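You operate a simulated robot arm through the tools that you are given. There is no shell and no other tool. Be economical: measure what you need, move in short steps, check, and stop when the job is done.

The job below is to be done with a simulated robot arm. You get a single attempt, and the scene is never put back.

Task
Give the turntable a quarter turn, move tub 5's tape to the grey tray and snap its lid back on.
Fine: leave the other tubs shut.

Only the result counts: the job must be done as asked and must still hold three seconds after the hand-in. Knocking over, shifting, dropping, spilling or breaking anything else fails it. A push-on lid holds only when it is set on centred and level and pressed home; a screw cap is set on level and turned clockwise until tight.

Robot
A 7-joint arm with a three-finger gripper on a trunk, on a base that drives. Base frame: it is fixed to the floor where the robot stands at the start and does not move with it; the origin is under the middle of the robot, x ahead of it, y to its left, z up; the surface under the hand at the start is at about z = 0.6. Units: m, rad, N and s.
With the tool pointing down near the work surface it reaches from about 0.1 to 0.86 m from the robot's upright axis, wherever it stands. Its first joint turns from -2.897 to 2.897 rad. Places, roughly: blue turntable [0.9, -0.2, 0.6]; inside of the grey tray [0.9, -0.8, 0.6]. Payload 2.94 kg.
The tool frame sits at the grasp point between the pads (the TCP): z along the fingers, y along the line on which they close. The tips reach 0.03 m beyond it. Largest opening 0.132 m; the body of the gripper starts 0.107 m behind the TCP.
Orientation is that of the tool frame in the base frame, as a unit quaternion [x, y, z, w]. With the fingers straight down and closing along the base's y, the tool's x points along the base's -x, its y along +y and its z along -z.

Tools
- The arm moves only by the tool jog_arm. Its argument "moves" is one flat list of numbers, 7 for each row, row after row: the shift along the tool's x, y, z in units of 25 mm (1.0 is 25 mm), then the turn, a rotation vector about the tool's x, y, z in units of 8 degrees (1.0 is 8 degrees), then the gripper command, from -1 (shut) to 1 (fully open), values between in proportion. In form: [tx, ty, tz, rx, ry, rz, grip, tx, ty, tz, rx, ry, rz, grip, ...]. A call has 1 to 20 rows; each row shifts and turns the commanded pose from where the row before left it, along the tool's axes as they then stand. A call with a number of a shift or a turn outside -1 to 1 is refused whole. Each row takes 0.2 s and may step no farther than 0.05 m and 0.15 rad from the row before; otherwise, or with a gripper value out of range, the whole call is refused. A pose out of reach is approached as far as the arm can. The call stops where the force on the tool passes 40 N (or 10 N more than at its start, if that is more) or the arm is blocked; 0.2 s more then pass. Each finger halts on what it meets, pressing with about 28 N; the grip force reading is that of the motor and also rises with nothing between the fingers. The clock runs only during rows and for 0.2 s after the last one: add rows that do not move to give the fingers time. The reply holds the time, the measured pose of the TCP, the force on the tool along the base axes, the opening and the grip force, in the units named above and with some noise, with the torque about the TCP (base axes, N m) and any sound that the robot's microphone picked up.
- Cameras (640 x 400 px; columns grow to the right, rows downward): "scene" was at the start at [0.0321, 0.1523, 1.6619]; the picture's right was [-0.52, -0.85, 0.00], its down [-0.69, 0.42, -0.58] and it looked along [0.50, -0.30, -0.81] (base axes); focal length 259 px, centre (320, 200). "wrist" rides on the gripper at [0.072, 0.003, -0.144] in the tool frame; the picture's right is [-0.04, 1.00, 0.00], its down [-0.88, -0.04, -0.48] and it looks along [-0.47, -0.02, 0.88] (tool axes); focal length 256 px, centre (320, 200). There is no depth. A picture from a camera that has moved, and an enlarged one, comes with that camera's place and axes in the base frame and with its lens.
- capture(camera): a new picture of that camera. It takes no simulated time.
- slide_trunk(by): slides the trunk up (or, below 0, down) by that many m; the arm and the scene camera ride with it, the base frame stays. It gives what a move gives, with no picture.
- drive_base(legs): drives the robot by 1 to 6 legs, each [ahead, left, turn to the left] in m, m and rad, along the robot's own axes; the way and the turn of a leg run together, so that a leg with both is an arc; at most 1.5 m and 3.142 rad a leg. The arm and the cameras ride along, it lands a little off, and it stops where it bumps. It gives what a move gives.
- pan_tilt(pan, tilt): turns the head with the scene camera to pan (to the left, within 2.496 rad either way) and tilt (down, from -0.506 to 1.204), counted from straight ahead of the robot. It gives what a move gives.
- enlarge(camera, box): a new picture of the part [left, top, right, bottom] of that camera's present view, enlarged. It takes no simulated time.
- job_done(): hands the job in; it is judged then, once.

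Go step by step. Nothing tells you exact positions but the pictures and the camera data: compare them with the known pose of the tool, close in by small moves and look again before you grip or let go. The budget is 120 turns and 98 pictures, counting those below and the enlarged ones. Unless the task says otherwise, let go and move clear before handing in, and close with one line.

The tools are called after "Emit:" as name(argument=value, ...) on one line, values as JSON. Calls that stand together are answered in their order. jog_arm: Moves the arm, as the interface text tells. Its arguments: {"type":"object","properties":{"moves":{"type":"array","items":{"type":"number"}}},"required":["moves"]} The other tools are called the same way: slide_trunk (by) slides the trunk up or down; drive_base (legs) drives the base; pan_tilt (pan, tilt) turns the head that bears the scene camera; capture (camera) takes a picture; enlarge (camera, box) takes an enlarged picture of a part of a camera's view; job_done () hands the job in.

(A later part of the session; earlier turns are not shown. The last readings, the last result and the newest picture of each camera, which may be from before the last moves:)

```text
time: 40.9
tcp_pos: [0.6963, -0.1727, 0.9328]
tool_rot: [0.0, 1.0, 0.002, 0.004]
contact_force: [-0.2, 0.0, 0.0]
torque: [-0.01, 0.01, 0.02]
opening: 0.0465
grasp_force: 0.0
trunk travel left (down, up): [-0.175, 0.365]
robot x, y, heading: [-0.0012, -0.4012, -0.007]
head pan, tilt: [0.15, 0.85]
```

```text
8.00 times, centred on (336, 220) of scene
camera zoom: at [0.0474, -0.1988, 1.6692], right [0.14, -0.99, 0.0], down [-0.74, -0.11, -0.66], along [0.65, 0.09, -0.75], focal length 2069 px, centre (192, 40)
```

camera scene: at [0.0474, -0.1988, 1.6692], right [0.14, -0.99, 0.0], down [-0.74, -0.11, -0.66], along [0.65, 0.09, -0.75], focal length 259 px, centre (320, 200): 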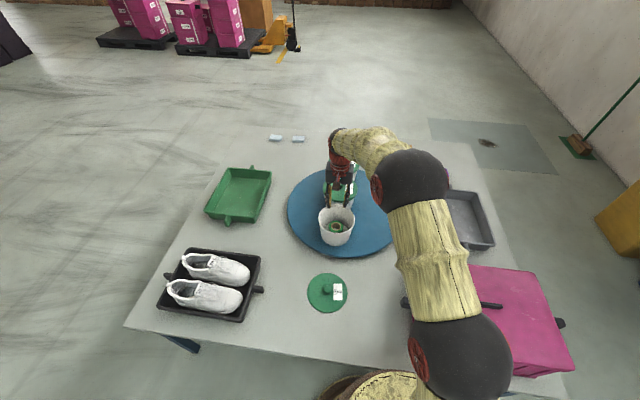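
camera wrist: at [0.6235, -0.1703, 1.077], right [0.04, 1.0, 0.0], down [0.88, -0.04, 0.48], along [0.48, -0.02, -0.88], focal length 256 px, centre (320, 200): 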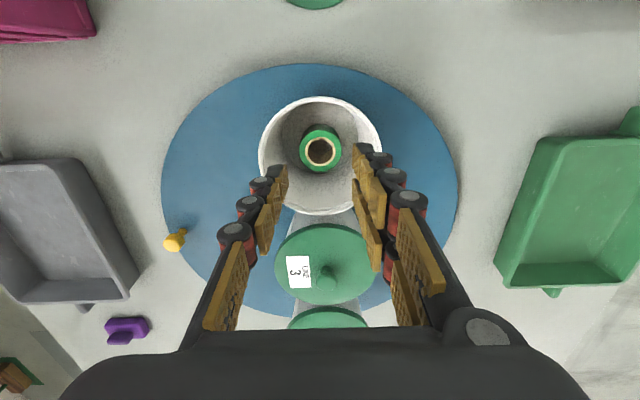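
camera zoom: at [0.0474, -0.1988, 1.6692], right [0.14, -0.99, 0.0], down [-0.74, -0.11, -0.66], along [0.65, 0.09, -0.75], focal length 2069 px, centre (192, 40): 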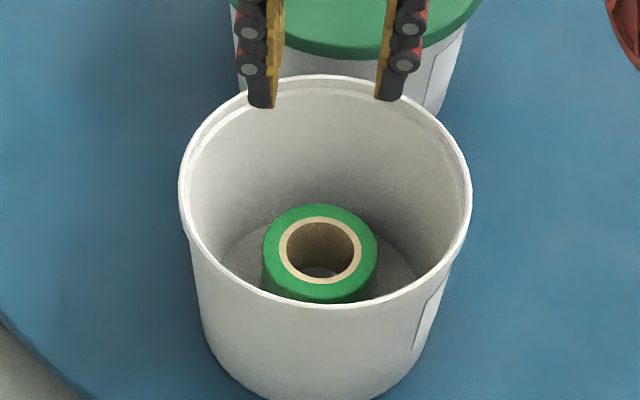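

The tape top is at about [0.7505, -0.176, 0.681], ~68 mm across with its bottom on the tub floor near z≈0.63. I hover just above the rim with the gripper open to 92 mm.

Emit:
jog_arm(moves=[-0.36, -0.02, 0.85, 0, 0, 0, 0.394, -0.36, -0.02, 0.85, 0, 0, 0, 0.394, -0.36, -0.02, 0.85, 0, 0, 0, 0.394, -0.36, -0.02, 0.85, 0, 0, 0, 0.394, -0.36, -0.02, 0.85, 0, 0, 0, 0.394, -0.36, -0.02, 0.85, 0, 0, 0, 0.394, 0, 0, 0, 0, 0, 0, 0.394])

Emit:
capture(camera="wrist")

Emit:
enlarge(camera="scene", box=[296, 190, 392, 250])

```text
time: 42.5
tcp_pos: [0.7525, -0.1727, 0.8057]
tool_rot: [0.0, 1.0, 0.002, 0.003]
contact_force: [0.5, 0.8, -0.7]
torque: [0.0, 0.01, 0.01]
opening: 0.092
grasp_force: 0.1
trunk travel left (down, up): [-0.175, 0.365]
robot x, y, heading: [-0.0014, -0.3991, -0.01]
head pan, tilt: [0.15, 0.85]
```

```text
59 pictures are left
camera wrist: at [0.679, -0.1711, 0.9492], right [0.04, 1.0, 0.0], down [0.88, -0.04, 0.48], along [0.48, -0.02, -0.88], focal length 256 px, centre (320, 200)
```

wrist: 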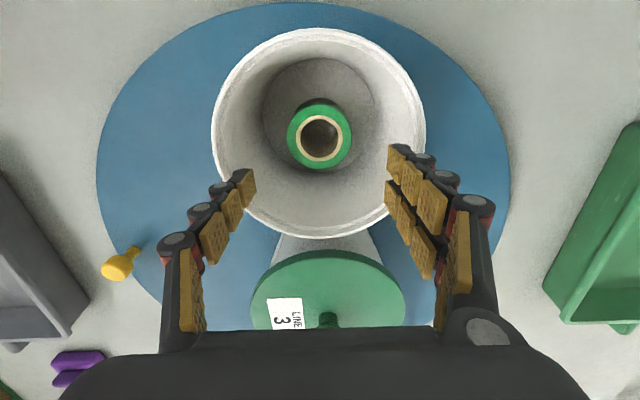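

```text
6.67 times, centred on (344, 220) of scene
camera zoom: at [0.0475, -0.1987, 1.6692], right [0.14, -0.99, 0.0], down [-0.74, -0.11, -0.66], along [0.65, 0.09, -0.75], focal length 1724 px, centre (160, 67)
```

zoom: 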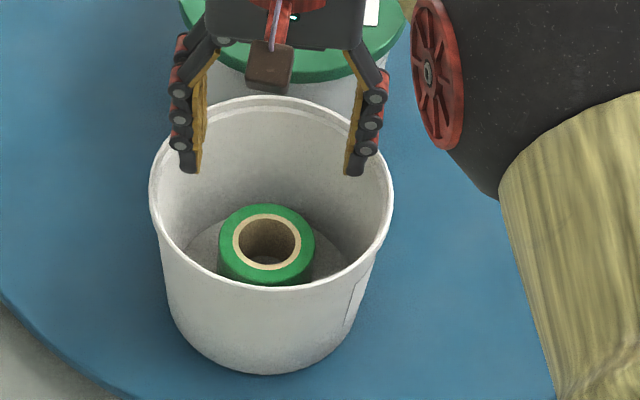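

The tape lies centred under the fingers. I narrow slightly and descend into the tub.

Emit:
jog_arm(moves=[0.08, -0.08, 0.3, 0, 0, 0, 0.29, 0, 0, 0.8, 0, 0, 0, 0.29, 0, 0, 0.8, 0, 0, 0, 0.29, 0, 0, 0.8, 0, 0, 0, 0.29, 0, 0, 0.8, 0, 0, 0, 0.29, 0, 0, 0.8, 0, 0, 0, 0.29, 0, 0, 0.7, 0, 0, 0, 0.29, 0, 0, 0, 0, 0, 0, 0.29])

Emit:
capture(camera="wrist")

Emit:
enlarge(camera="scene", box=[296, 190, 392, 250])

```text
time: 44.3
tcp_pos: [0.7518, -0.177, 0.6797]
tool_rot: [0.0, 1.0, 0.002, 0.005]
contact_force: [0.2, 0.2, 0.1]
torque: [-0.02, -0.01, -0.04]
opening: 0.0851
grasp_force: 0.1
trunk travel left (down, up): [-0.175, 0.365]
robot x, y, heading: [-0.0003, -0.3997, -0.007]
head pan, tilt: [0.15, 0.85]
```

```text
57 pictures are left
camera wrist: at [0.6784, -0.174, 0.8237], right [0.04, 1.0, 0.0], down [0.87, -0.04, 0.48], along [0.48, -0.02, -0.88], focal length 256 px, centre (320, 200)
```

wrist: 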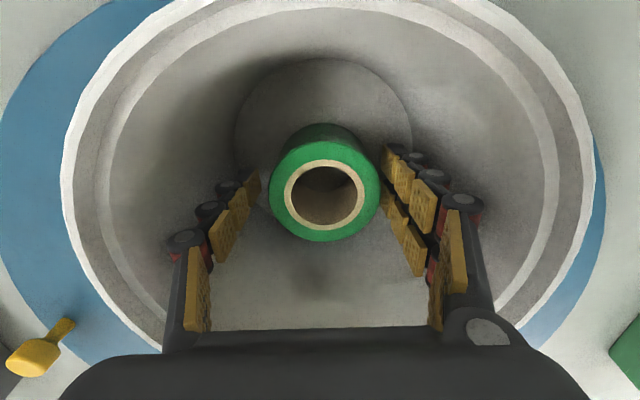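

```text
6.67 times, centred on (344, 220) of scene
camera zoom: at [0.0474, -0.1987, 1.6692], right [0.14, -0.99, 0.0], down [-0.74, -0.11, -0.66], along [0.65, 0.09, -0.75], focal length 1724 px, centre (160, 67)
```

zoom: 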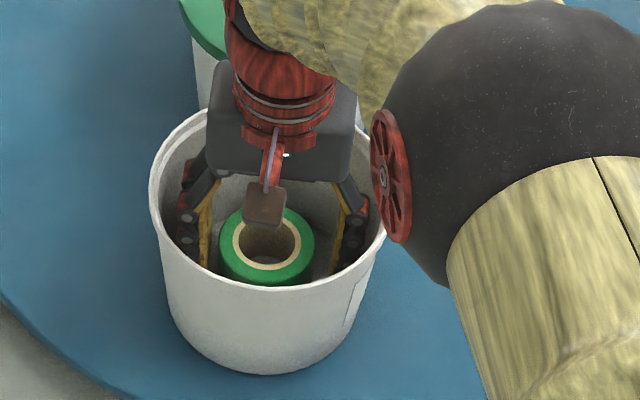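

The fingers flank the tape. I close, then lift gently.

Emit:
jog_arm(moves=[-0.08, 0.08, 0, 0, 0, 0, 0.29, 0, 0, 0, 0, 0, 0, -1, 0, 0, 0, 0, 0, 0, -1, 0, 0, 0, 0, 0, 0, -1, 0, 0, -0.4, 0, 0, 0, -1, 0, 0, -0.4, 0, 0, 0, -1])

Emit:
capture(camera="wrist")

```text
time: 45.7
tcp_pos: [0.7524, -0.1727, 0.7007]
tool_rot: [-0.001, 1.0, 0.002, 0.005]
contact_force: [-0.9, 0.5, -0.7]
torque: [0.01, -0.05, 0.02]
opening: 0.0689
grasp_force: 28.0
trunk travel left (down, up): [-0.175, 0.365]
robot x, y, heading: [-0.002, -0.3997, -0.011]
head pan, tilt: [0.15, 0.85]
```

```text
55 pictures are left
camera wrist: at [0.6791, -0.1702, 0.8444], right [0.04, 1.0, 0.0], down [0.88, -0.04, 0.48], along [0.48, -0.02, -0.88], focal length 256 px, centre (320, 200)
```

wrist: 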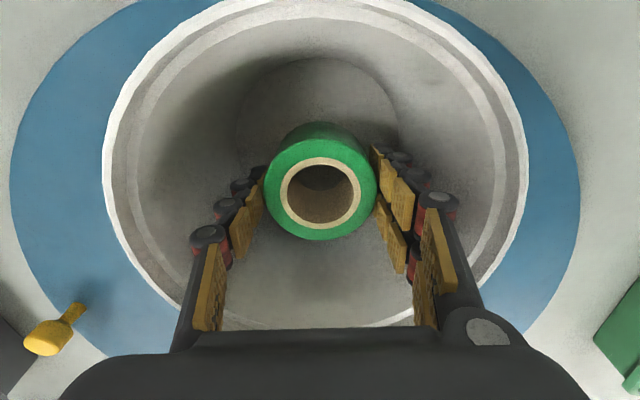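

The tape is held. I lift it well clear and drive right, so that the tray is in reach.

Emit:
jog_arm(moves=[0, 0, -0.8, 0, 0, 0, -1, 0, 0, -1, 0, 0, 0, -1, 0, 0, -1, 0, 0, 0, -1, 0, 0, -1, 0, 0, 0, -1, 0, 0, -1, 0, 0, 0, -1, 0, 0, -1, 0, 0, 0, -1, 0, 0, -1, 0, 0, 0, -1, 0, 0, -1, 0, 0, 0, -1, 0, 0, -1, 0, 0, 0, -1, 0, 0, -0.6, 0, 0, 0, -1])

Emit:
drive_base(legs=[[0, -0.36, 0]])

Emit:
capture(camera="wrist")

Emit:
capture(camera="scene")

```text
time: 47.9
tcp_pos: [0.7512, -0.1721, 0.9339]
tool_rot: [0.001, 1.0, 0.002, 0.002]
contact_force: [0.1, 0.2, -0.9]
torque: [0.01, -0.02, -0.03]
opening: 0.0689
grasp_force: 27.8
trunk travel left (down, up): [-0.175, 0.365]
robot x, y, heading: [-0.0055, -0.4015, -0.008]
head pan, tilt: [0.15, 0.85]
```

```text
time: 50.2
tcp_pos: [0.747, -0.5386, 0.934]
tool_rot: [0.003, 1.0, 0.001, 0.004]
contact_force: [-0.6, 0.0, -0.4]
torque: [0.01, -0.03, -0.01]
opening: 0.0684
grasp_force: 28.1
trunk travel left (down, up): [-0.175, 0.365]
robot x, y, heading: [-0.0071, -0.765, -0.015]
head pan, tilt: [0.15, 0.85]
```

```text
54 pictures are left
camera wrist: at [0.6752, -0.5355, 1.0776], right [0.05, 1.0, 0.0], down [0.87, -0.05, 0.48], along [0.48, -0.02, -0.88], focal length 256 px, centre (320, 200)
```

wrist: 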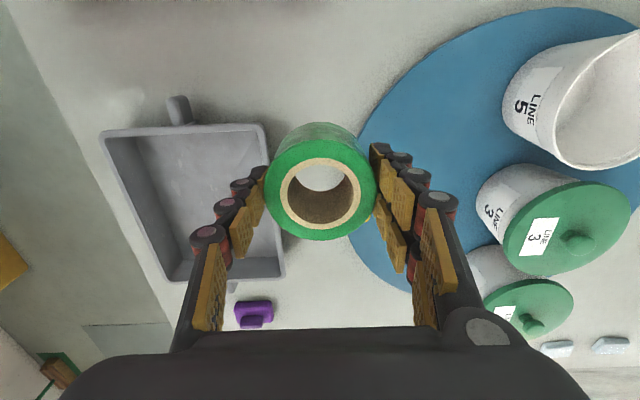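

```text
53 pictures are left
camera scene: at [0.0445, -0.5598, 1.6692], right [0.14, -0.99, 0.0], down [-0.74, -0.1, -0.66], along [0.65, 0.09, -0.75], focal length 259 px, centre (320, 200)
```

scene: 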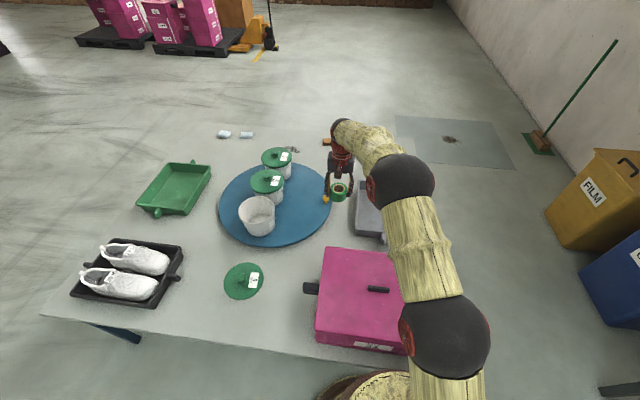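

The tray centre is about [0.935, -0.765] and its near wall is at x≈0.77. I aim for [0.85, -0.755].

Emit:
jog_arm(moves=[-0.458, -0.955, 0, 0, 0, 0, -1, -0.458, -0.955, 0, 0, 0, 0, -1, -0.458, -0.955, 0, 0, 0, 0, -1, -0.458, -0.955, 0, 0, 0, 0, -1, -0.458, -0.955, 0, 0, 0, 0, -1, -0.458, -0.955, 0, 0, 0, 0, -1, -0.458, -0.955, 0, 0, 0, 0, -1, -0.458, -0.955, 0, 0, 0, 0, -1, -0.458, -0.955, 0, 0, 0, 0, -1, 0, 0, 1, 0, 0, 0, -1, 0, 0, 1, 0, 0, 0, -1, 0, 0, 1, 0, 0, 0, -1, 0, 0, 1, 0, 0, 0, -1])

Emit:
capture(camera="wrist")

Emit:
enlarge(camera="scene", box=[300, 140, 460, 240])

```text
time: 53.0
tcp_pos: [0.8507, -0.7551, 0.8328]
tool_rot: [0.003, 1.0, 0.002, 0.005]
contact_force: [0.2, -0.7, -0.5]
torque: [-0.02, 0.01, -0.01]
opening: 0.0683
grasp_force: 27.7
trunk travel left (down, up): [-0.175, 0.365]
robot x, y, heading: [-0.0069, -0.7617, -0.012]
head pan, tilt: [0.15, 0.85]
```

```text
52 pictures are left
camera wrist: at [0.7786, -0.7523, 0.9753], right [0.05, 1.0, 0.0], down [0.87, -0.05, 0.48], along [0.48, -0.02, -0.88], focal length 256 px, centre (320, 200)
```

wrist: 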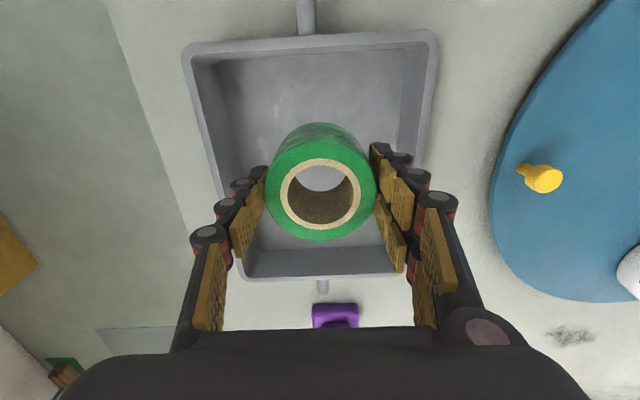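

```text
4.00 times, centred on (380, 190) of scene
camera zoom: at [0.0449, -0.56, 1.6692], right [0.14, -0.99, 0.0], down [-0.74, -0.1, -0.66], along [0.65, 0.09, -0.75], focal length 1034 px, centre (80, 240)
```

zoom: 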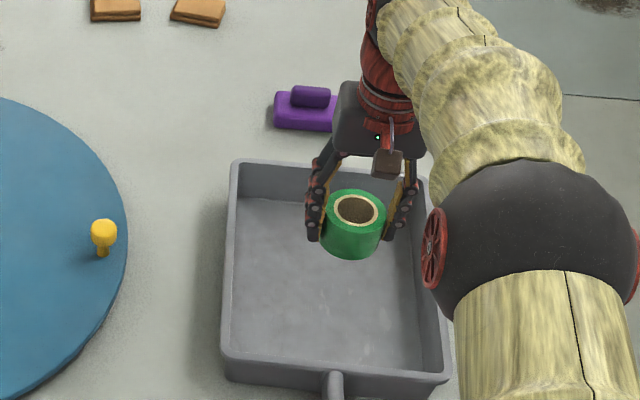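

The tape is over the tray floor. I lower it gently until it touches.

Emit:
jog_arm(moves=[0, 0, 1, 0, 0, 0, -1, 0, 0, 1, 0, 0, 0, -1, 0, 0, 1, 0, 0, 0, -1, 0, 0, 1, 0, 0, 0, -1, 0, 0, 1, 0, 0, 0, -1, 0, 0, 0.6, 0, 0, 0, -1, 0, 0, 0.2, 0, 0, 0, -1, 0, 0, 0.2, 0, 0, 0, -1, 0, 0, 0.12, 0, 0, 0, -1, 0, 0, 0.12, 0, 0, 0, -1, 0, 0, 0.12, 0, 0, 0, -1])

Emit:
enlarge(camera="scene", box=[300, 140, 460, 240])

```text
time: 55.4
tcp_pos: [0.8526, -0.7541, 0.6746]
tool_rot: [0.004, 1.0, 0.002, 0.004]
contact_force: [0.0, -0.4, -1.1]
torque: [0.03, -0.02, -0.04]
opening: 0.0685
grasp_force: 27.7
trunk travel left (down, up): [-0.175, 0.365]
robot x, y, heading: [-0.0035, -0.7581, -0.019]
head pan, tilt: [0.15, 0.85]
```

```text
4.00 times, centred on (380, 190) of scene
camera zoom: at [0.0446, -0.5599, 1.6692], right [0.14, -0.99, 0.0], down [-0.74, -0.1, -0.66], along [0.65, 0.09, -0.75], focal length 1034 px, centre (80, 240)
```

zoom: 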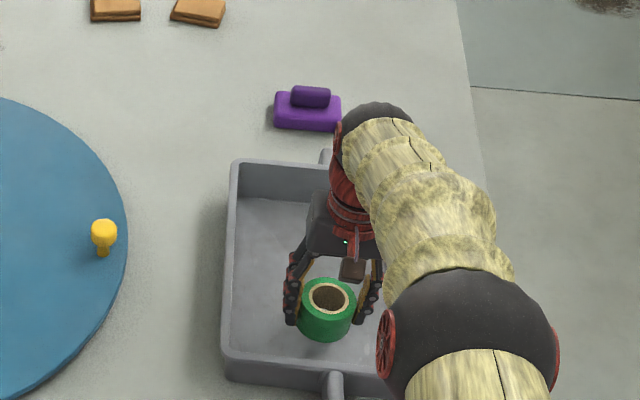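

Emit:
jog_arm(moves=[0, 0, 0.12, 0, 0, 0, -1, 0, 0, 0.12, 0, 0, 0, -1, 0, 0, 0.12, 0, 0, 0, -1, 0, 0, 0.12, 0, 0, 0, -1, 0, 0, 0.12, 0, 0, 0, -1, 0, 0, 0.12, 0, 0, 0, -1, 0, 0, 0.12, 0, 0, 0, -1])

```text
time: 57.0
tcp_pos: [0.8529, -0.7521, 0.6547]
tool_rot: [0.003, 1.0, 0.002, 0.003]
contact_force: [0.7, -0.5, -1.2]
torque: [-0.01, 0.02, 0.01]
opening: 0.0683
grasp_force: 28.2
trunk travel left (down, up): [-0.175, 0.365]
robot x, y, heading: [-0.0046, -0.7572, -0.014]
head pan, tilt: [0.15, 0.85]
```

Emit:
jog_arm(moves=[0, 0, 0.1, 0, 0, 0, -1, 0, 0, 0.1, 0, 0, 0, -1, 0, 0, 0.1, 0, 0, 0, -1, 0, 0, 0.1, 0, 0, 0, -1])

Emit:
enlarge(camera="scene", box=[340, 190, 420, 240])

```text
time: 58.0
tcp_pos: [0.8518, -0.7533, 0.645]
tool_rot: [0.004, 1.0, 0.002, 0.004]
contact_force: [-0.2, -0.1, -1.2]
torque: [0.03, 0.01, 0.01]
opening: 0.0682
grasp_force: 28.2
trunk travel left (down, up): [-0.175, 0.365]
robot x, y, heading: [-0.0075, -0.7612, -0.01]
head pan, tilt: [0.15, 0.85]
```

```text
8.00 times, centred on (380, 215) of scene
camera zoom: at [0.0447, -0.5599, 1.6692], right [0.14, -0.99, 0.0], down [-0.74, -0.1, -0.66], along [0.65, 0.09, -0.75], focal length 2069 px, centre (-160, 80)
```

zoom: 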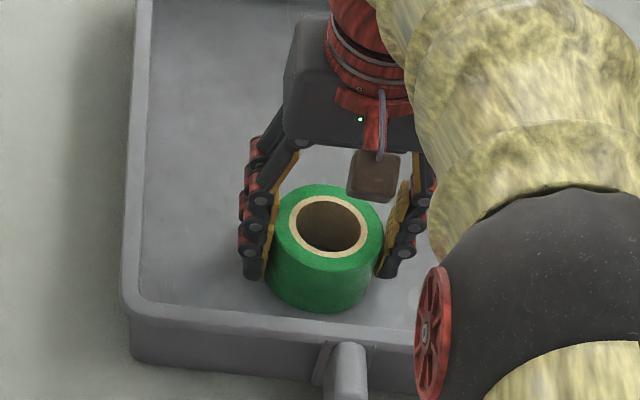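

Emit:
jog_arm(moves=[0, 0, 0.08, 0, 0, 0, -1, 0, 0, 0.08, 0, 0, 0, -1, 0, 0, 0.08, 0, 0, 0, -1])

```text
time: 58.8
tcp_pos: [0.8523, -0.7534, 0.643]
tool_rot: [0.004, 1.0, 0.002, 0.005]
contact_force: [-3.1, -1.0, 12.0]
torque: [-0.19, 0.52, -0.01]
opening: 0.0682
grasp_force: 28.0
trunk travel left (down, up): [-0.175, 0.365]
robot x, y, heading: [-0.005, -0.7649, -0.013]
head pan, tilt: [0.15, 0.85]
```

The tape has touched the tray floor. I open and rise.

Emit:
jog_arm(moves=[0, 0, 0, 0, 0, 0, 0.4, 0, 0, 0, 0, 0, 0, 0.4, 0, 0, 0, 0, 0, 0, 0.4, 0, 0, -0.5, 0, 0, 0, 0.4, 0, 0, -1, 0, 0, 0, 0.4, 0, 0, -1, 0, 0, 0, 0.4, 0, 0, -1, 0, 0, 0, 0.4, 0, 0, -1, 0, 0, 0, 0.4, 0, 0, -1, 0, 0, 0, 0.4, 0, 0, -1, 0, 0, 0, 0.4, 0, 0, -1, 0, 0, 0, 0.4, 0, 0, -1, 0, 0, 0, 0.4, 0, 0, -1, 0, 0, 0, 0.4, 0, 0, -1, 0, 0, 0, 0.4, 0, 0, -1, 0, 0, 0, 0.4, 0, 0, -1, 0, 0, 0, 0.4])

Emit:
capture(camera="wrist")

```text
time: 62.2
tcp_pos: [0.8519, -0.7523, 0.9495]
tool_rot: [0.004, 1.0, 0.002, 0.004]
contact_force: [0.1, 0.4, 0.2]
torque: [-0.02, -0.02, -0.01]
opening: 0.0926
grasp_force: 0.1
trunk travel left (down, up): [-0.175, 0.365]
robot x, y, heading: [-0.0078, -0.7652, -0.016]
head pan, tilt: [0.15, 0.85]
```

```text
48 pictures are left
camera wrist: at [0.7785, -0.7489, 1.0926], right [0.05, 1.0, 0.0], down [0.88, -0.05, 0.48], along [0.48, -0.02, -0.88], focal length 256 px, centre (320, 200)
```

wrist: 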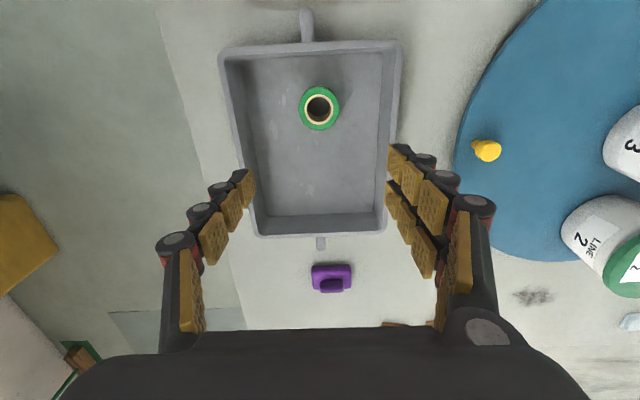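

The tape is standing in the grey tray. I drive back left for the lid, which lies at about [0.474, -0.169].

Emit:
drive_base(legs=[[0.005, 0.5, 0.014]])

Emit:
jog_arm(moves=[1, 0, 0, 0, 0, 0, 0, 1, 0, 0, 0, 0, 0, 0, 1, 0, 0, 0, 0, 0, 0, 1, 0, 0, 0, 0, 0, 0, 1, 0, 0, 0, 0, 0, 0, 1, 0, 0, 0, 0, 0, 0, 1, 0, 0, 0, 0, 0, 0, 1, 0, 0, 0, 0, 0, 0, 1, 0, 0, 0, 0, 0, 0, 1, 0, 0, 0, 0, 0, 0, 1, 0, 0, 0, 0, 0, 0, 1, 0, 0, 0, 0, 0, 0, 1, 0, 0, 0, 0, 0, 0, 1, 0, 0, 0, 0, 0, 0, 1, 0, 0, 0, 0, 0, 0])

Emit:
capture(camera="wrist")

Emit:
capture(camera="scene")

```text
time: 65.2
tcp_pos: [0.864, -0.2475, 0.9487]
tool_rot: [0.003, 1.0, 0.002, 0.004]
contact_force: [0.1, -0.2, -0.9]
torque: [-0.01, 0.0, 0.0]
opening: 0.0922
grasp_force: 0.1
trunk travel left (down, up): [-0.175, 0.365]
robot x, y, heading: [0.0066, -0.2574, -0.011]
head pan, tilt: [0.15, 0.85]
```

```text
time: 68.4
tcp_pos: [0.4892, -0.2449, 0.9475]
tool_rot: [0.003, 1.0, 0.002, 0.005]
contact_force: [0.0, -0.2, 0.1]
torque: [0.04, 0.01, 0.05]
opening: 0.066
grasp_force: 0.0
trunk travel left (down, up): [-0.175, 0.365]
robot x, y, heading: [0.0021, -0.2572, -0.013]
head pan, tilt: [0.15, 0.85]
```

```text
47 pictures are left
camera wrist: at [0.4166, -0.2427, 1.0911], right [0.05, 1.0, 0.0], down [0.87, -0.04, 0.48], along [0.48, -0.02, -0.88], focal length 256 px, centre (320, 200)
```

wrist: 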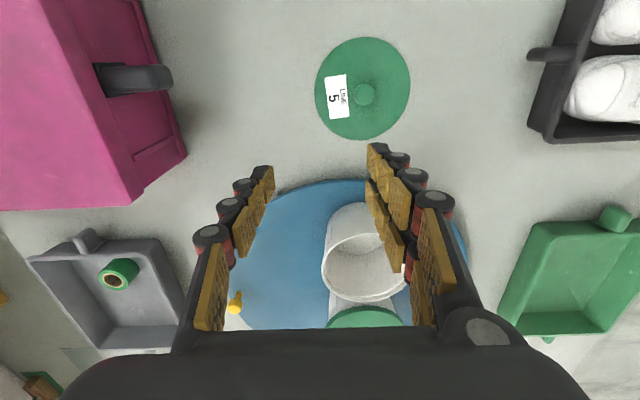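

```text
46 pictures are left
camera scene: at [0.0556, -0.0566, 1.6692], right [0.14, -0.99, 0.0], down [-0.74, -0.1, -0.66], along [0.65, 0.09, -0.75], focal length 259 px, centre (320, 200)
```

scene: 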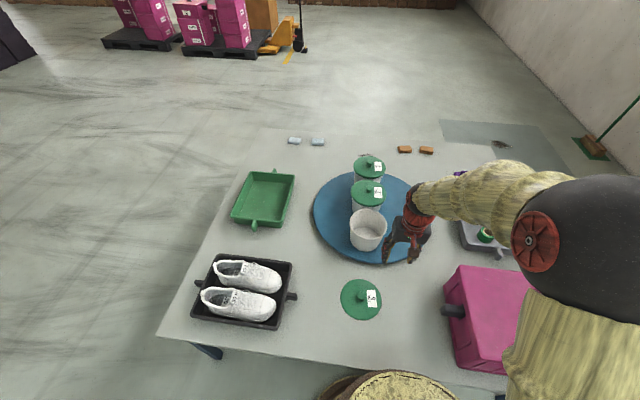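

The lid is where I left it, with its knob at about [0.473, -0.170]. I come down over it.

Emit:
jog_arm(moves=[0.06, 0.3, 1, 0, 0, 0, 0, 0.06, 0.3, 1, 0, 0, 0, 0, 0.06, 0.3, 1, 0, 0, 0, 0, 0.06, 0.3, 1, 0, 0, 0, 0, 0.06, 0.3, 1, 0, 0, 0, 0, 0.06, 0.3, 1, 0, 0, 0, 0, 0.06, 0.3, 1, 0, 0, 0, 0, 0.06, 0.3, 1, 0, 0, 0, 0, 0.06, 0.3, 1, 0, 0, 0, 0, 0.06, 0.3, 0.8, 0, 0, 0, 0])

Emit:
capture(camera="wrist")

```text
time: 70.6
tcp_pos: [0.4764, -0.1712, 0.7008]
tool_rot: [0.003, 1.0, 0.002, 0.004]
contact_force: [-0.2, -0.1, 0.3]
torque: [0.01, 0.02, 0.03]
opening: 0.0661
grasp_force: 0.1
trunk travel left (down, up): [-0.175, 0.365]
robot x, y, heading: [0.0069, -0.2557, -0.013]
head pan, tilt: [0.15, 0.85]
```

```text
45 pictures are left
camera wrist: at [0.4035, -0.1686, 0.8438], right [0.05, 1.0, 0.0], down [0.87, -0.04, 0.48], along [0.48, -0.02, -0.88], focal length 256 px, centre (320, 200)
```

wrist: 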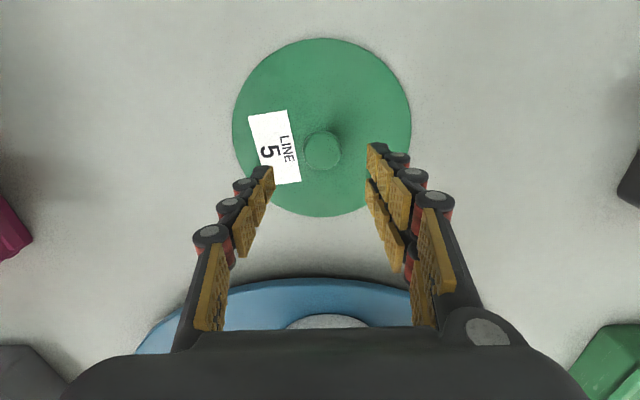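

Centred. I level the tool a hair, lower it and grip the knob.

Emit:
jog_arm(moves=[0.08, 0.04, 0.8, 0.03, 0.057, 0, 0, 0, 0, 0.8, 0, 0, 0, 0, 0, 0, 0.55, 0, 0, 0, 0, 0, 0, 0.25, 0, 0, 0, 0, 0, 0, 0, 0, 0, 0, 0, 0, 0, 0, 0, 0, 0, -1, 0, 0, 0, 0, 0, 0, -1, 0, 0, 0, 0, 0, 0, -1, 0, 0, 0, 0, 0, 0, -1])

Emit:
capture(camera="wrist")

```text
time: 72.6
tcp_pos: [0.4763, -0.1679, 0.6424]
tool_rot: [0.002, 1.0, -0.001, 0.001]
contact_force: [0.4, -0.9, 0.3]
torque: [0.03, -0.01, 0.0]
opening: 0.0321
grasp_force: 28.0
trunk travel left (down, up): [-0.175, 0.365]
robot x, y, heading: [0.0061, -0.2604, -0.013]
head pan, tilt: [0.15, 0.85]
```

```text
44 pictures are left
camera wrist: at [0.404, -0.1655, 0.7858], right [0.05, 1.0, 0.0], down [0.88, -0.04, 0.48], along [0.47, -0.02, -0.88], focal length 256 px, centre (320, 200)
```

wrist: 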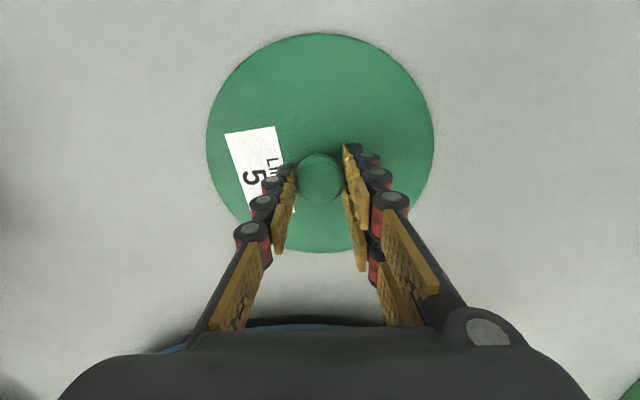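

The knob is gripped about 6 mm higher than before, with the lid's centre ≈3.5 mm behind the TCP in x. The tub rim's centre measures [0.7415, -0.1737]. I carry the lid over it and hover.

Emit:
jog_arm(moves=[0, 0, -0.5, 0, 0, 0, -1, 0, 0, -1, 0, 0, 0, -1, 0, 0, -1, 0, 0, 0, -1, 0, 0, -1, 0, 0, 0, -1, 0, 0, -1, 0, 0, 0, -1, 0, 0, -1, 0, 0, 0, -1, 0, 0, -1, 0, 0, 0, -1, 0, 0, -1, 0, 0, 0, -1, 0, 0, -1, 0, 0, 0, -1, -0.9, -0.02, -0.5, 0, 0, 0, -1, -0.95, -0.02, 0, 0, 0, 0, -1, -0.95, -0.02, 0, 0, 0, 0, -1, -0.95, -0.02, 0, 0, 0, 0, -1, -0.95, -0.02, 0, 0, 0, 0, -1, -0.95, -0.02, 0, 0, 0, 0, -1, -0.95, -0.02, 0, 0, 0, 0, -1, -0.95, -0.02, 0, 0, 0, 0, -1, -0.95, -0.02, 0, 0, 0, 0, -1, -0.95, -0.02, 0, 0, 0, 0, -1, -0.9, -0.02, 0, 0, 0, 0, -1])

Emit:
jog_arm(moves=[-0.9, -0.02, 0, 0, 0, 0, -1, -0.4, 0, 0, 0, 0, 0, -1, 0, 0, 0, 0, 0, 0, -1])

Emit:
enlarge(camera="scene", box=[320, 180, 416, 240])

Emit:
capture(camera="wrist")

```text
time: 76.8
tcp_pos: [0.7337, -0.1761, 0.8645]
tool_rot: [0.002, 1.0, -0.001, -0.001]
contact_force: [0.4, -0.3, -2.0]
torque: [0.01, -0.02, -0.01]
opening: 0.0318
grasp_force: 28.1
trunk travel left (down, up): [-0.175, 0.365]
robot x, y, heading: [0.0068, -0.2597, -0.011]
head pan, tilt: [0.15, 0.85]
```

```text
time: 77.6
tcp_pos: [0.7665, -0.1769, 0.8669]
tool_rot: [0.002, 1.0, -0.001, 0.0]
contact_force: [0.2, 0.6, 0.2]
torque: [-0.03, 0.01, 0.02]
opening: 0.0318
grasp_force: 27.6
trunk travel left (down, up): [-0.175, 0.365]
robot x, y, heading: [0.0058, -0.2577, -0.014]
head pan, tilt: [0.15, 0.85]
```

```text
6.67 times, centred on (368, 210) of scene
camera zoom: at [0.056, -0.0565, 1.6692], right [0.14, -0.99, 0.0], down [-0.74, -0.1, -0.66], along [0.65, 0.09, -0.75], focal length 1724 px, centre (0, 133)
```

zoom: 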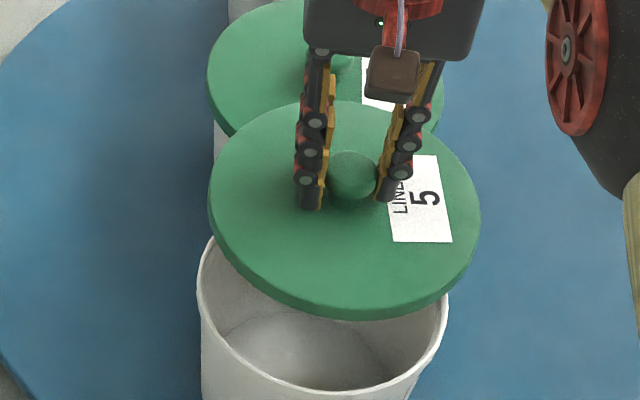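

```text
42 pictures are left
camera wrist: at [0.6941, -0.1744, 1.0103], right [0.05, 1.0, 0.0], down [0.88, -0.04, 0.48], along [0.48, -0.02, -0.88], focal length 256 px, centre (320, 200)
```

wrist: 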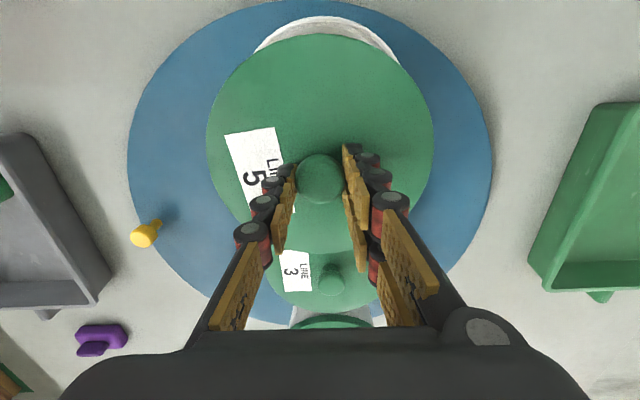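

Overshot slightly in x. I correct to the tub centre and lower to about 2 cm above seating, to compare lid edge and rim directly.

Emit:
jog_arm(moves=[0.42, 0.06, 0.6, 0, 0, 0, -1, 0.42, 0.06, 0.6, 0, 0, 0, -1, 0, 0, 0.4, 0, 0, 0, -1, 0, 0, 0, 0, 0, 0, -1])

Emit:
enlarge(camera="scene", box=[320, 180, 416, 240])

Emit:
capture(camera="wrist")

```text
time: 78.6
tcp_pos: [0.7452, -0.1736, 0.8263]
tool_rot: [0.002, 1.0, 0.0, 0.0]
contact_force: [0.0, -0.4, -1.2]
torque: [-0.03, 0.0, 0.01]
opening: 0.0317
grasp_force: 28.4
trunk travel left (down, up): [-0.175, 0.365]
robot x, y, heading: [0.0055, -0.2563, -0.016]
head pan, tilt: [0.15, 0.85]
```

```text
6.67 times, centred on (368, 210) of scene
camera zoom: at [0.0563, -0.0565, 1.6692], right [0.14, -0.99, 0.0], down [-0.74, -0.1, -0.66], along [0.65, 0.09, -0.75], focal length 1724 px, centre (0, 133)
```

zoom: 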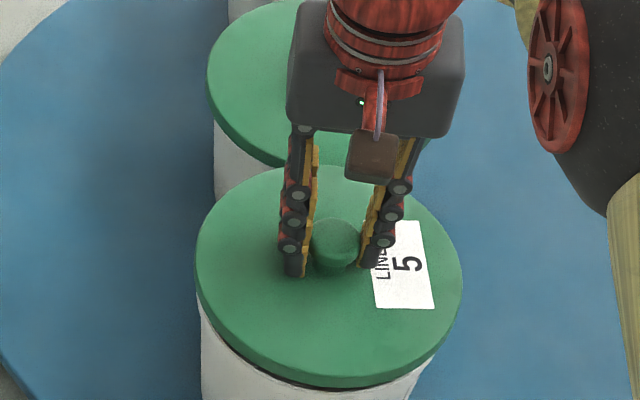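

```text
40 pictures are left
camera wrist: at [0.6729, -0.1705, 0.9692], right [0.05, 1.0, 0.0], down [0.88, -0.04, 0.48], along [0.47, -0.02, -0.88], focal length 256 px, centre (320, 200)
```

wrist: 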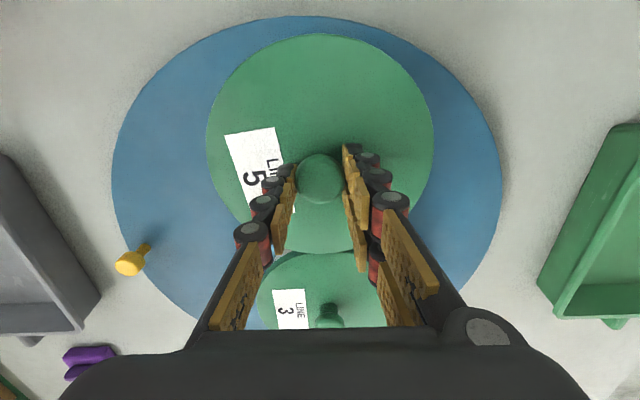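

Emit:
jog_arm(moves=[0, 0, 0.28, 0, 0, 0, -1, 0, 0, 0.28, 0, 0, 0, -1, 0, 0, 0, 0, 0, 0, -1])

Emit:
enlarge(camera="scene", box=[336, 190, 400, 230])

Emit:
enlarge(camera="scene", box=[328, 210, 408, 260])

```text
time: 79.4
tcp_pos: [0.7437, -0.1736, 0.8132]
tool_rot: [0.003, 1.0, -0.001, 0.0]
contact_force: [1.4, 0.3, -0.6]
torque: [0.01, 0.02, 0.0]
opening: 0.0318
grasp_force: 27.8
trunk travel left (down, up): [-0.175, 0.365]
robot x, y, heading: [0.0017, -0.2581, -0.005]
head pan, tilt: [0.15, 0.85]
```

```text
10.00 times, centred on (368, 210) of scene
camera zoom: at [0.0561, -0.0565, 1.6692], right [0.14, -0.99, 0.0], down [-0.74, -0.1, -0.66], along [0.65, 0.09, -0.75], focal length 2586 px, centre (-160, 100)
```

zoom: 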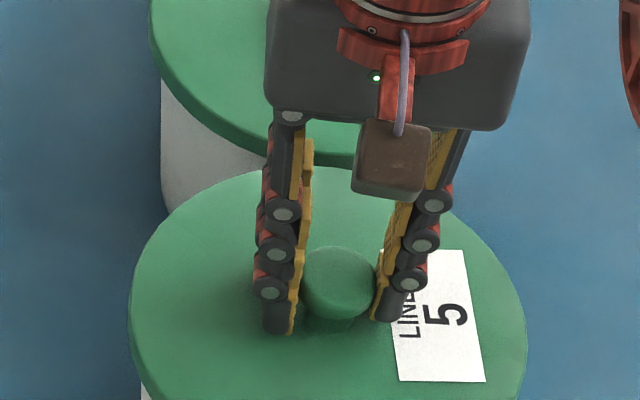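

```text
8.00 times, centred on (368, 235) of scene
camera zoom: at [0.0561, -0.0565, 1.6692], right [0.14, -0.99, 0.0], down [-0.74, -0.1, -0.66], along [0.65, 0.09, -0.75], focal length 2069 px, centre (-64, -80)
```

zoom: 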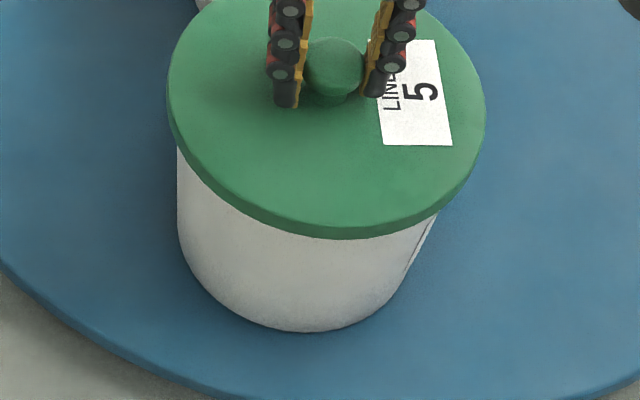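

By comparing the lid's outline in the hand with its earlier seated pose, the lid is centred within about 1–2 mm. I press down in small steps and listen for the snap.

Emit:
jog_arm(moves=[0, 0, 0.12, 0, 0, 0, -1, 0, 0, 0.12, 0, 0, 0, -1, 0, 0, 0.12, 0, 0, 0, -1, 0, 0, 0.12, 0, 0, 0, -1])

Emit:
enlarge(camera="scene", box=[328, 200, 408, 250])

```text
time: 80.4
tcp_pos: [0.7448, -0.1717, 0.8011]
tool_rot: [0.004, 1.0, 0.0, 0.001]
contact_force: [1.9, -1.1, 4.8]
torque: [0.07, 0.29, -0.01]
opening: 0.0321
grasp_force: 28.0
trunk travel left (down, up): [-0.175, 0.365]
robot x, y, heading: [0.0097, -0.2578, -0.01]
head pan, tilt: [0.15, 0.85]
```

```text
8.00 times, centred on (368, 225) of scene
camera zoom: at [0.0558, -0.0566, 1.6693], right [0.14, -0.99, 0.0], down [-0.74, -0.1, -0.66], along [0.65, 0.09, -0.75], focal length 2069 px, centre (-64, 0)
```

zoom: 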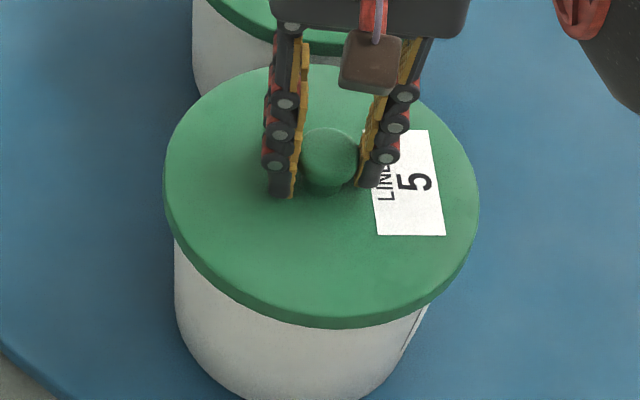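

Contact has started; I press further.

Emit:
jog_arm(moves=[0, 0, 0.1, 0, 0, 0, -1, 0, 0, 0.1, 0, 0, 0, -1, 0, 0, 0.1, 0, 0, 0, -1, 0, 0, 0.1, 0, 0, 0, -1])

```text
time: 81.5
tcp_pos: [0.7487, -0.1713, 0.7958]
tool_rot: [0.003, 1.0, 0.0, 0.006]
contact_force: [2.8, -1.1, 8.6]
torque: [-0.01, 0.62, 0.05]
opening: 0.0314
grasp_force: 28.1
trunk travel left (down, up): [-0.175, 0.365]
robot x, y, heading: [0.007, -0.2603, -0.013]
head pan, tilt: [0.15, 0.85]
stopped in row 4: the force on the tool passed its limit at 41 N (the readings are from after the stop); the commanded pose is now the measured one
```

Emit:
enlarge(camera="scene", box=[328, 200, 408, 250])

Emit:
capture(camera="wrist")

```text
8.00 times, centred on (368, 225) of scene
camera zoom: at [0.0551, -0.0566, 1.669], right [0.14, -0.99, 0.0], down [-0.74, -0.1, -0.66], along [0.65, 0.09, -0.75], focal length 2069 px, centre (-64, 0)
```

zoom: 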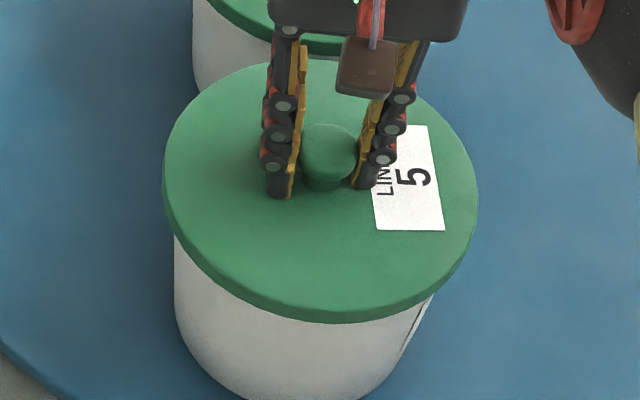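

```text
35 pictures are left
camera wrist: at [0.675, -0.1688, 0.9389], right [0.05, 1.0, 0.0], down [0.87, -0.04, 0.48], along [0.48, -0.02, -0.87], focal length 256 px, centre (320, 200)
```

wrist: 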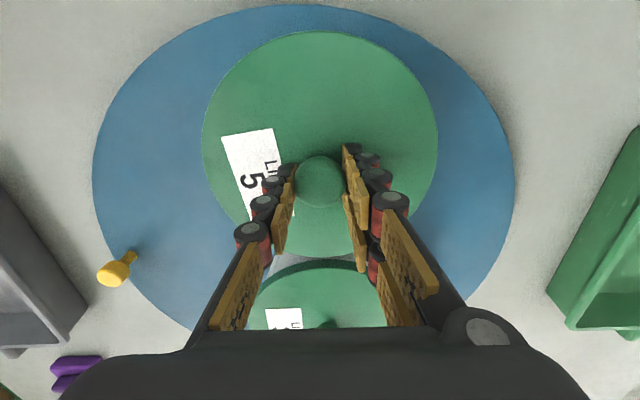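

The fingers slid down onto the lid top, the lid got dragged about 4 mm forward, and there was no snap. I lift a little, level the tool and re-centre.

Emit:
jog_arm(moves=[0, 0, -0.3, 0, 0, 0, -1, 0, 0, -0.4, 0, 0.08, 0, -1, 0, 0, 0, 0, 0, 0, -1])

Emit:
capture(camera="wrist")

Emit:
enlarge(camera="scene", box=[328, 200, 408, 250])

```text
time: 82.3
tcp_pos: [0.746, -0.1716, 0.8117]
tool_rot: [0.003, 1.0, 0.0, -0.003]
contact_force: [-0.3, 0.7, -0.3]
torque: [-0.02, 0.04, 0.01]
opening: 0.0317
grasp_force: 28.3
trunk travel left (down, up): [-0.175, 0.365]
robot x, y, heading: [0.0053, -0.2557, -0.011]
head pan, tilt: [0.15, 0.85]
```

```text
34 pictures are left
camera wrist: at [0.676, -0.1683, 0.9555], right [0.05, 1.0, 0.0], down [0.88, -0.04, 0.47], along [0.47, -0.02, -0.88], focal length 256 px, centre (320, 200)
```

wrist: 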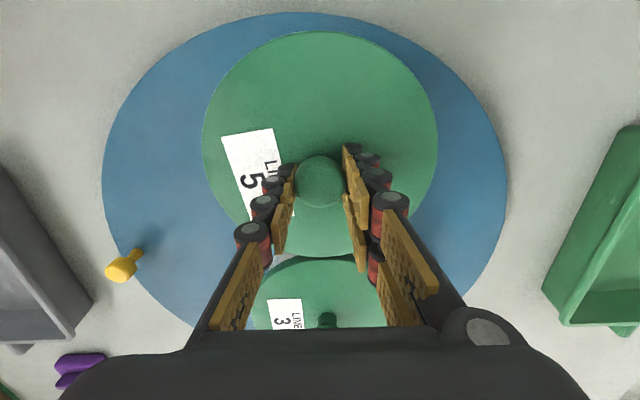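

```text
8.00 times, centred on (368, 225) of scene
camera zoom: at [0.056, -0.0565, 1.6692], right [0.14, -0.99, 0.0], down [-0.74, -0.1, -0.66], along [0.65, 0.09, -0.75], focal length 2069 px, centre (-64, 0)
```

zoom: 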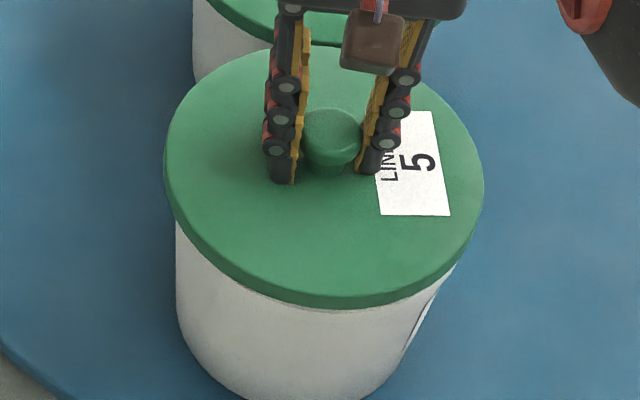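

Emit:
jog_arm(moves=[0.08, 0, 0, 0, -0.06, 0, -1, 0, 0, 0.15, 0, 0, 0, -1, 0, 0, 0.15, 0, 0, 0, -1, 0, 0, 0.1, 0, 0, 0, -1, 0, 0, 0, 0, 0, 0, -1])

```text
time: 83.5
tcp_pos: [0.7453, -0.1718, 0.8022]
tool_rot: [0.002, 1.0, 0.0, 0.002]
contact_force: [-0.4, 0.1, -1.4]
torque: [0.0, -0.02, -0.02]
opening: 0.0315
grasp_force: 28.0
trunk travel left (down, up): [-0.175, 0.365]
robot x, y, heading: [0.0066, -0.2576, -0.011]
head pan, tilt: [0.15, 0.85]
```

Hovering ~5 mm above seating, centred and level. I press slowly, biasing slightly back against the arm's forward give.

Emit:
jog_arm(moves=[0.05, 0, 0.08, 0, 0, 0, -1, 0.03, 0, 0.08, 0, 0, 0, -1, 0.03, 0, 0.08, 0, 0.01, 0, -1, 0.03, 0, 0.08, 0, 0.01, 0, -1, 0.03, 0, 0.08, 0, 0.01, 0, -1, 0.03, 0, 0.08, 0, 0.01, 0, -1])

Emit:
capture(camera="wrist")

```text
time: 85.0
tcp_pos: [0.7454, -0.1716, 0.796]
tool_rot: [0.003, 1.0, 0.0, 0.006]
contact_force: [3.6, -0.7, 8.9]
torque: [0.04, 0.44, 0.05]
opening: 0.0314
grasp_force: 27.8
trunk travel left (down, up): [-0.175, 0.365]
robot x, y, heading: [0.0068, -0.2572, -0.011]
head pan, tilt: [0.15, 0.85]
stopped in row 6: the force on the tool passed its limit at 42 N (the readings are from after the stop); the commanded pose is now the measured one
```

```text
32 pictures are left
camera wrist: at [0.6726, -0.1685, 0.9388], right [0.05, 1.0, 0.0], down [0.87, -0.04, 0.49], along [0.48, -0.02, -0.87], focal length 256 px, centre (320, 200)
```

wrist: 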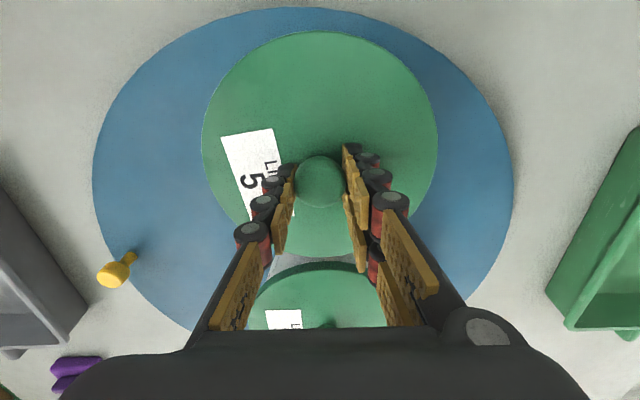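

Still no snap, but the lid is well centred. I'll release it resting on the rim, check it, and press the knob centrally with closed fingertips so that it levels itself.

Emit:
jog_arm(moves=[0, 0, 0, 0, 0, 0, -0.1, 0, 0, 0, 0, 0, 0, -0.1, 0, 0, 0, 0, 0, 0, -0.1, 0, 0, -0.3, 0, -0.05, 0, -0.1, 0, 0, -0.8, 0, 0, 0, -0.1, 0, 0, -1, 0, 0, 0, -0.1, 0, 0, 0, 0, 0, 0, -1, 0, 0, 0, 0, 0, 0, -1, 0, 0, 0, 0, 0, 0, -1, 0, 0, 0, 0, 0, 0, -1, 0, 0, 0, 0, 0, 0, -1])

Emit:
capture(camera="wrist")

Emit:
enlarge(camera="scene", box=[328, 200, 408, 250])

```text
time: 87.4
tcp_pos: [0.7444, -0.1711, 0.8438]
tool_rot: [0.002, 1.0, 0.0, 0.006]
contact_force: [0.0, 0.6, -0.1]
torque: [0.0, 0.0, -0.05]
opening: 0.0
grasp_force: 21.4
trunk travel left (down, up): [-0.175, 0.365]
robot x, y, heading: [0.005, -0.2625, -0.007]
head pan, tilt: [0.15, 0.85]
heard: snap
```

```text
31 pictures are left
camera wrist: at [0.6698, -0.1689, 0.9876], right [0.05, 1.0, 0.0], down [0.87, -0.04, 0.49], along [0.49, -0.02, -0.87], focal length 256 px, centre (320, 200)
```

wrist: 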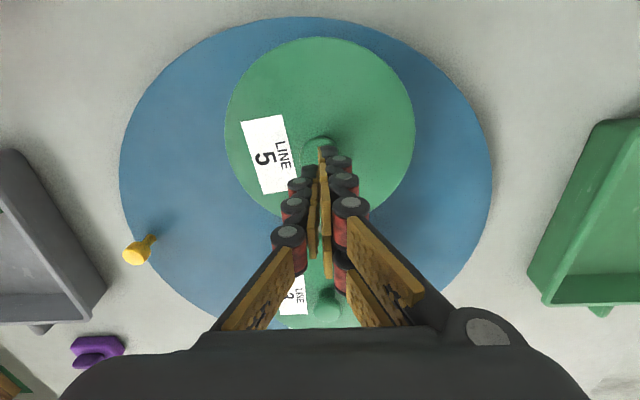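

```text
8.00 times, centred on (368, 225) of scene
camera zoom: at [0.056, -0.0565, 1.6692], right [0.14, -0.99, 0.0], down [-0.74, -0.1, -0.66], along [0.65, 0.09, -0.75], focal length 2069 px, centre (-64, 0)
```

zoom: 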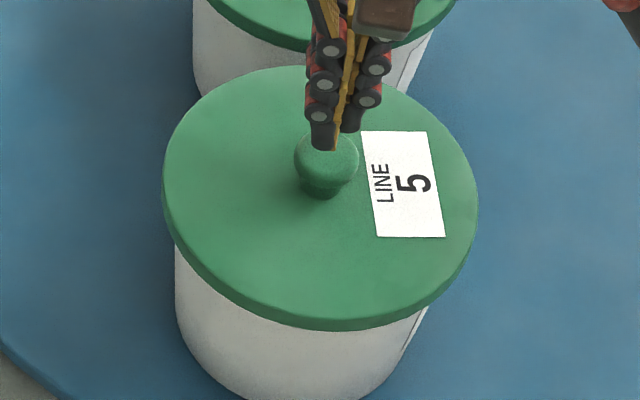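

A snap was heard on release and the lid looks flush. To be sure it is home, I press the knob top with closed fingertips.

Emit:
jog_arm(moves=[0.12, 0, 0.3, 0, 0.06, 0, -1, 0, 0, 0.4, 0, 0, 0, -1, 0, 0, 0.2, 0, 0, 0, -1, 0, 0, 0.1, 0, 0, 0, -1, 0, 0, 0.1, 0, 0, 0, -1, 0, 0, 0.1, 0, 0, 0, -1, 0, 0, 0.1, 0, 0, 0, -1, 0, 0, 0.1, 0, 0, 0, -1, 0, 0, 0.1, 0, 0, 0, -1])

Emit:
enlarge(camera="scene", box=[328, 200, 408, 250])

```text
time: 89.1
tcp_pos: [0.7429, -0.17, 0.8193]
tool_rot: [0.003, 1.0, 0.0, 0.008]
contact_force: [-5.4, 0.7, 15.5]
torque: [0.01, 0.27, 0.06]
opening: 0.0059
grasp_force: 28.0
trunk travel left (down, up): [-0.175, 0.365]
robot x, y, heading: [0.0046, -0.2547, -0.01]
head pan, tilt: [0.15, 0.85]
stopped in row 8: the force on the tool passed its limit at 43 N (the readings are from after the stop); the commanded pose is now the measured one
```

```text
8.00 times, centred on (368, 225) of scene
camera zoom: at [0.0536, -0.0565, 1.6692], right [0.14, -0.99, 0.0], down [-0.74, -0.1, -0.66], along [0.65, 0.09, -0.75], focal length 2069 px, centre (-64, 0)
```

zoom: 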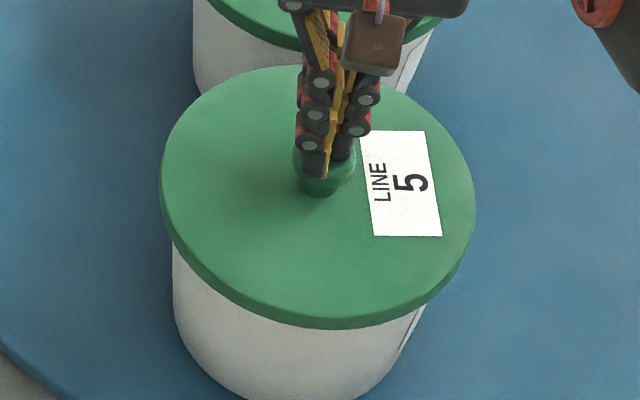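

No further snap and no give at 43 N, so it is apparently already home. A gentle pull test on the knob will confirm it.

Emit:
jog_arm(moves=[0, 0, -0.6, 0, 0.07, 0, -1, 0, 0, -0.2, 0, 0, 0, 0, 0, 0, 0, 0, 0, 0, 0, 0, 0, 0, 0, 0, 0, 0, 0, 0, 0, 0, 0, 0, 0, 0, 0, 0.6, 0, 0, 0, 0, 0, 0, 0.6, 0, 0, 0, 0, 0, 0, 0.3, 0, 0, 0, 0, 0, 0, 0, 0, 0, 0, 0])

Emit:
capture(camera="wrist")

```text
time: 91.1
tcp_pos: [0.7434, -0.171, 0.7998]
tool_rot: [0.003, 1.0, 0.001, 0.001]
contact_force: [-0.2, 0.0, 0.2]
torque: [0.0, -0.02, 0.0]
opening: 0.066
grasp_force: 0.0
trunk travel left (down, up): [-0.175, 0.365]
robot x, y, heading: [0.0056, -0.2559, -0.011]
head pan, tilt: [0.15, 0.85]
```

```text
28 pictures are left
camera wrist: at [0.6704, -0.1685, 0.9431], right [0.05, 1.0, 0.0], down [0.88, -0.04, 0.48], along [0.48, -0.02, -0.88], focal length 256 px, centre (320, 200)
```

wrist: 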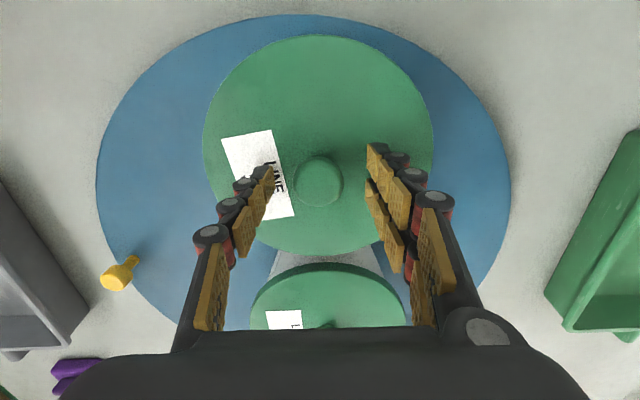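

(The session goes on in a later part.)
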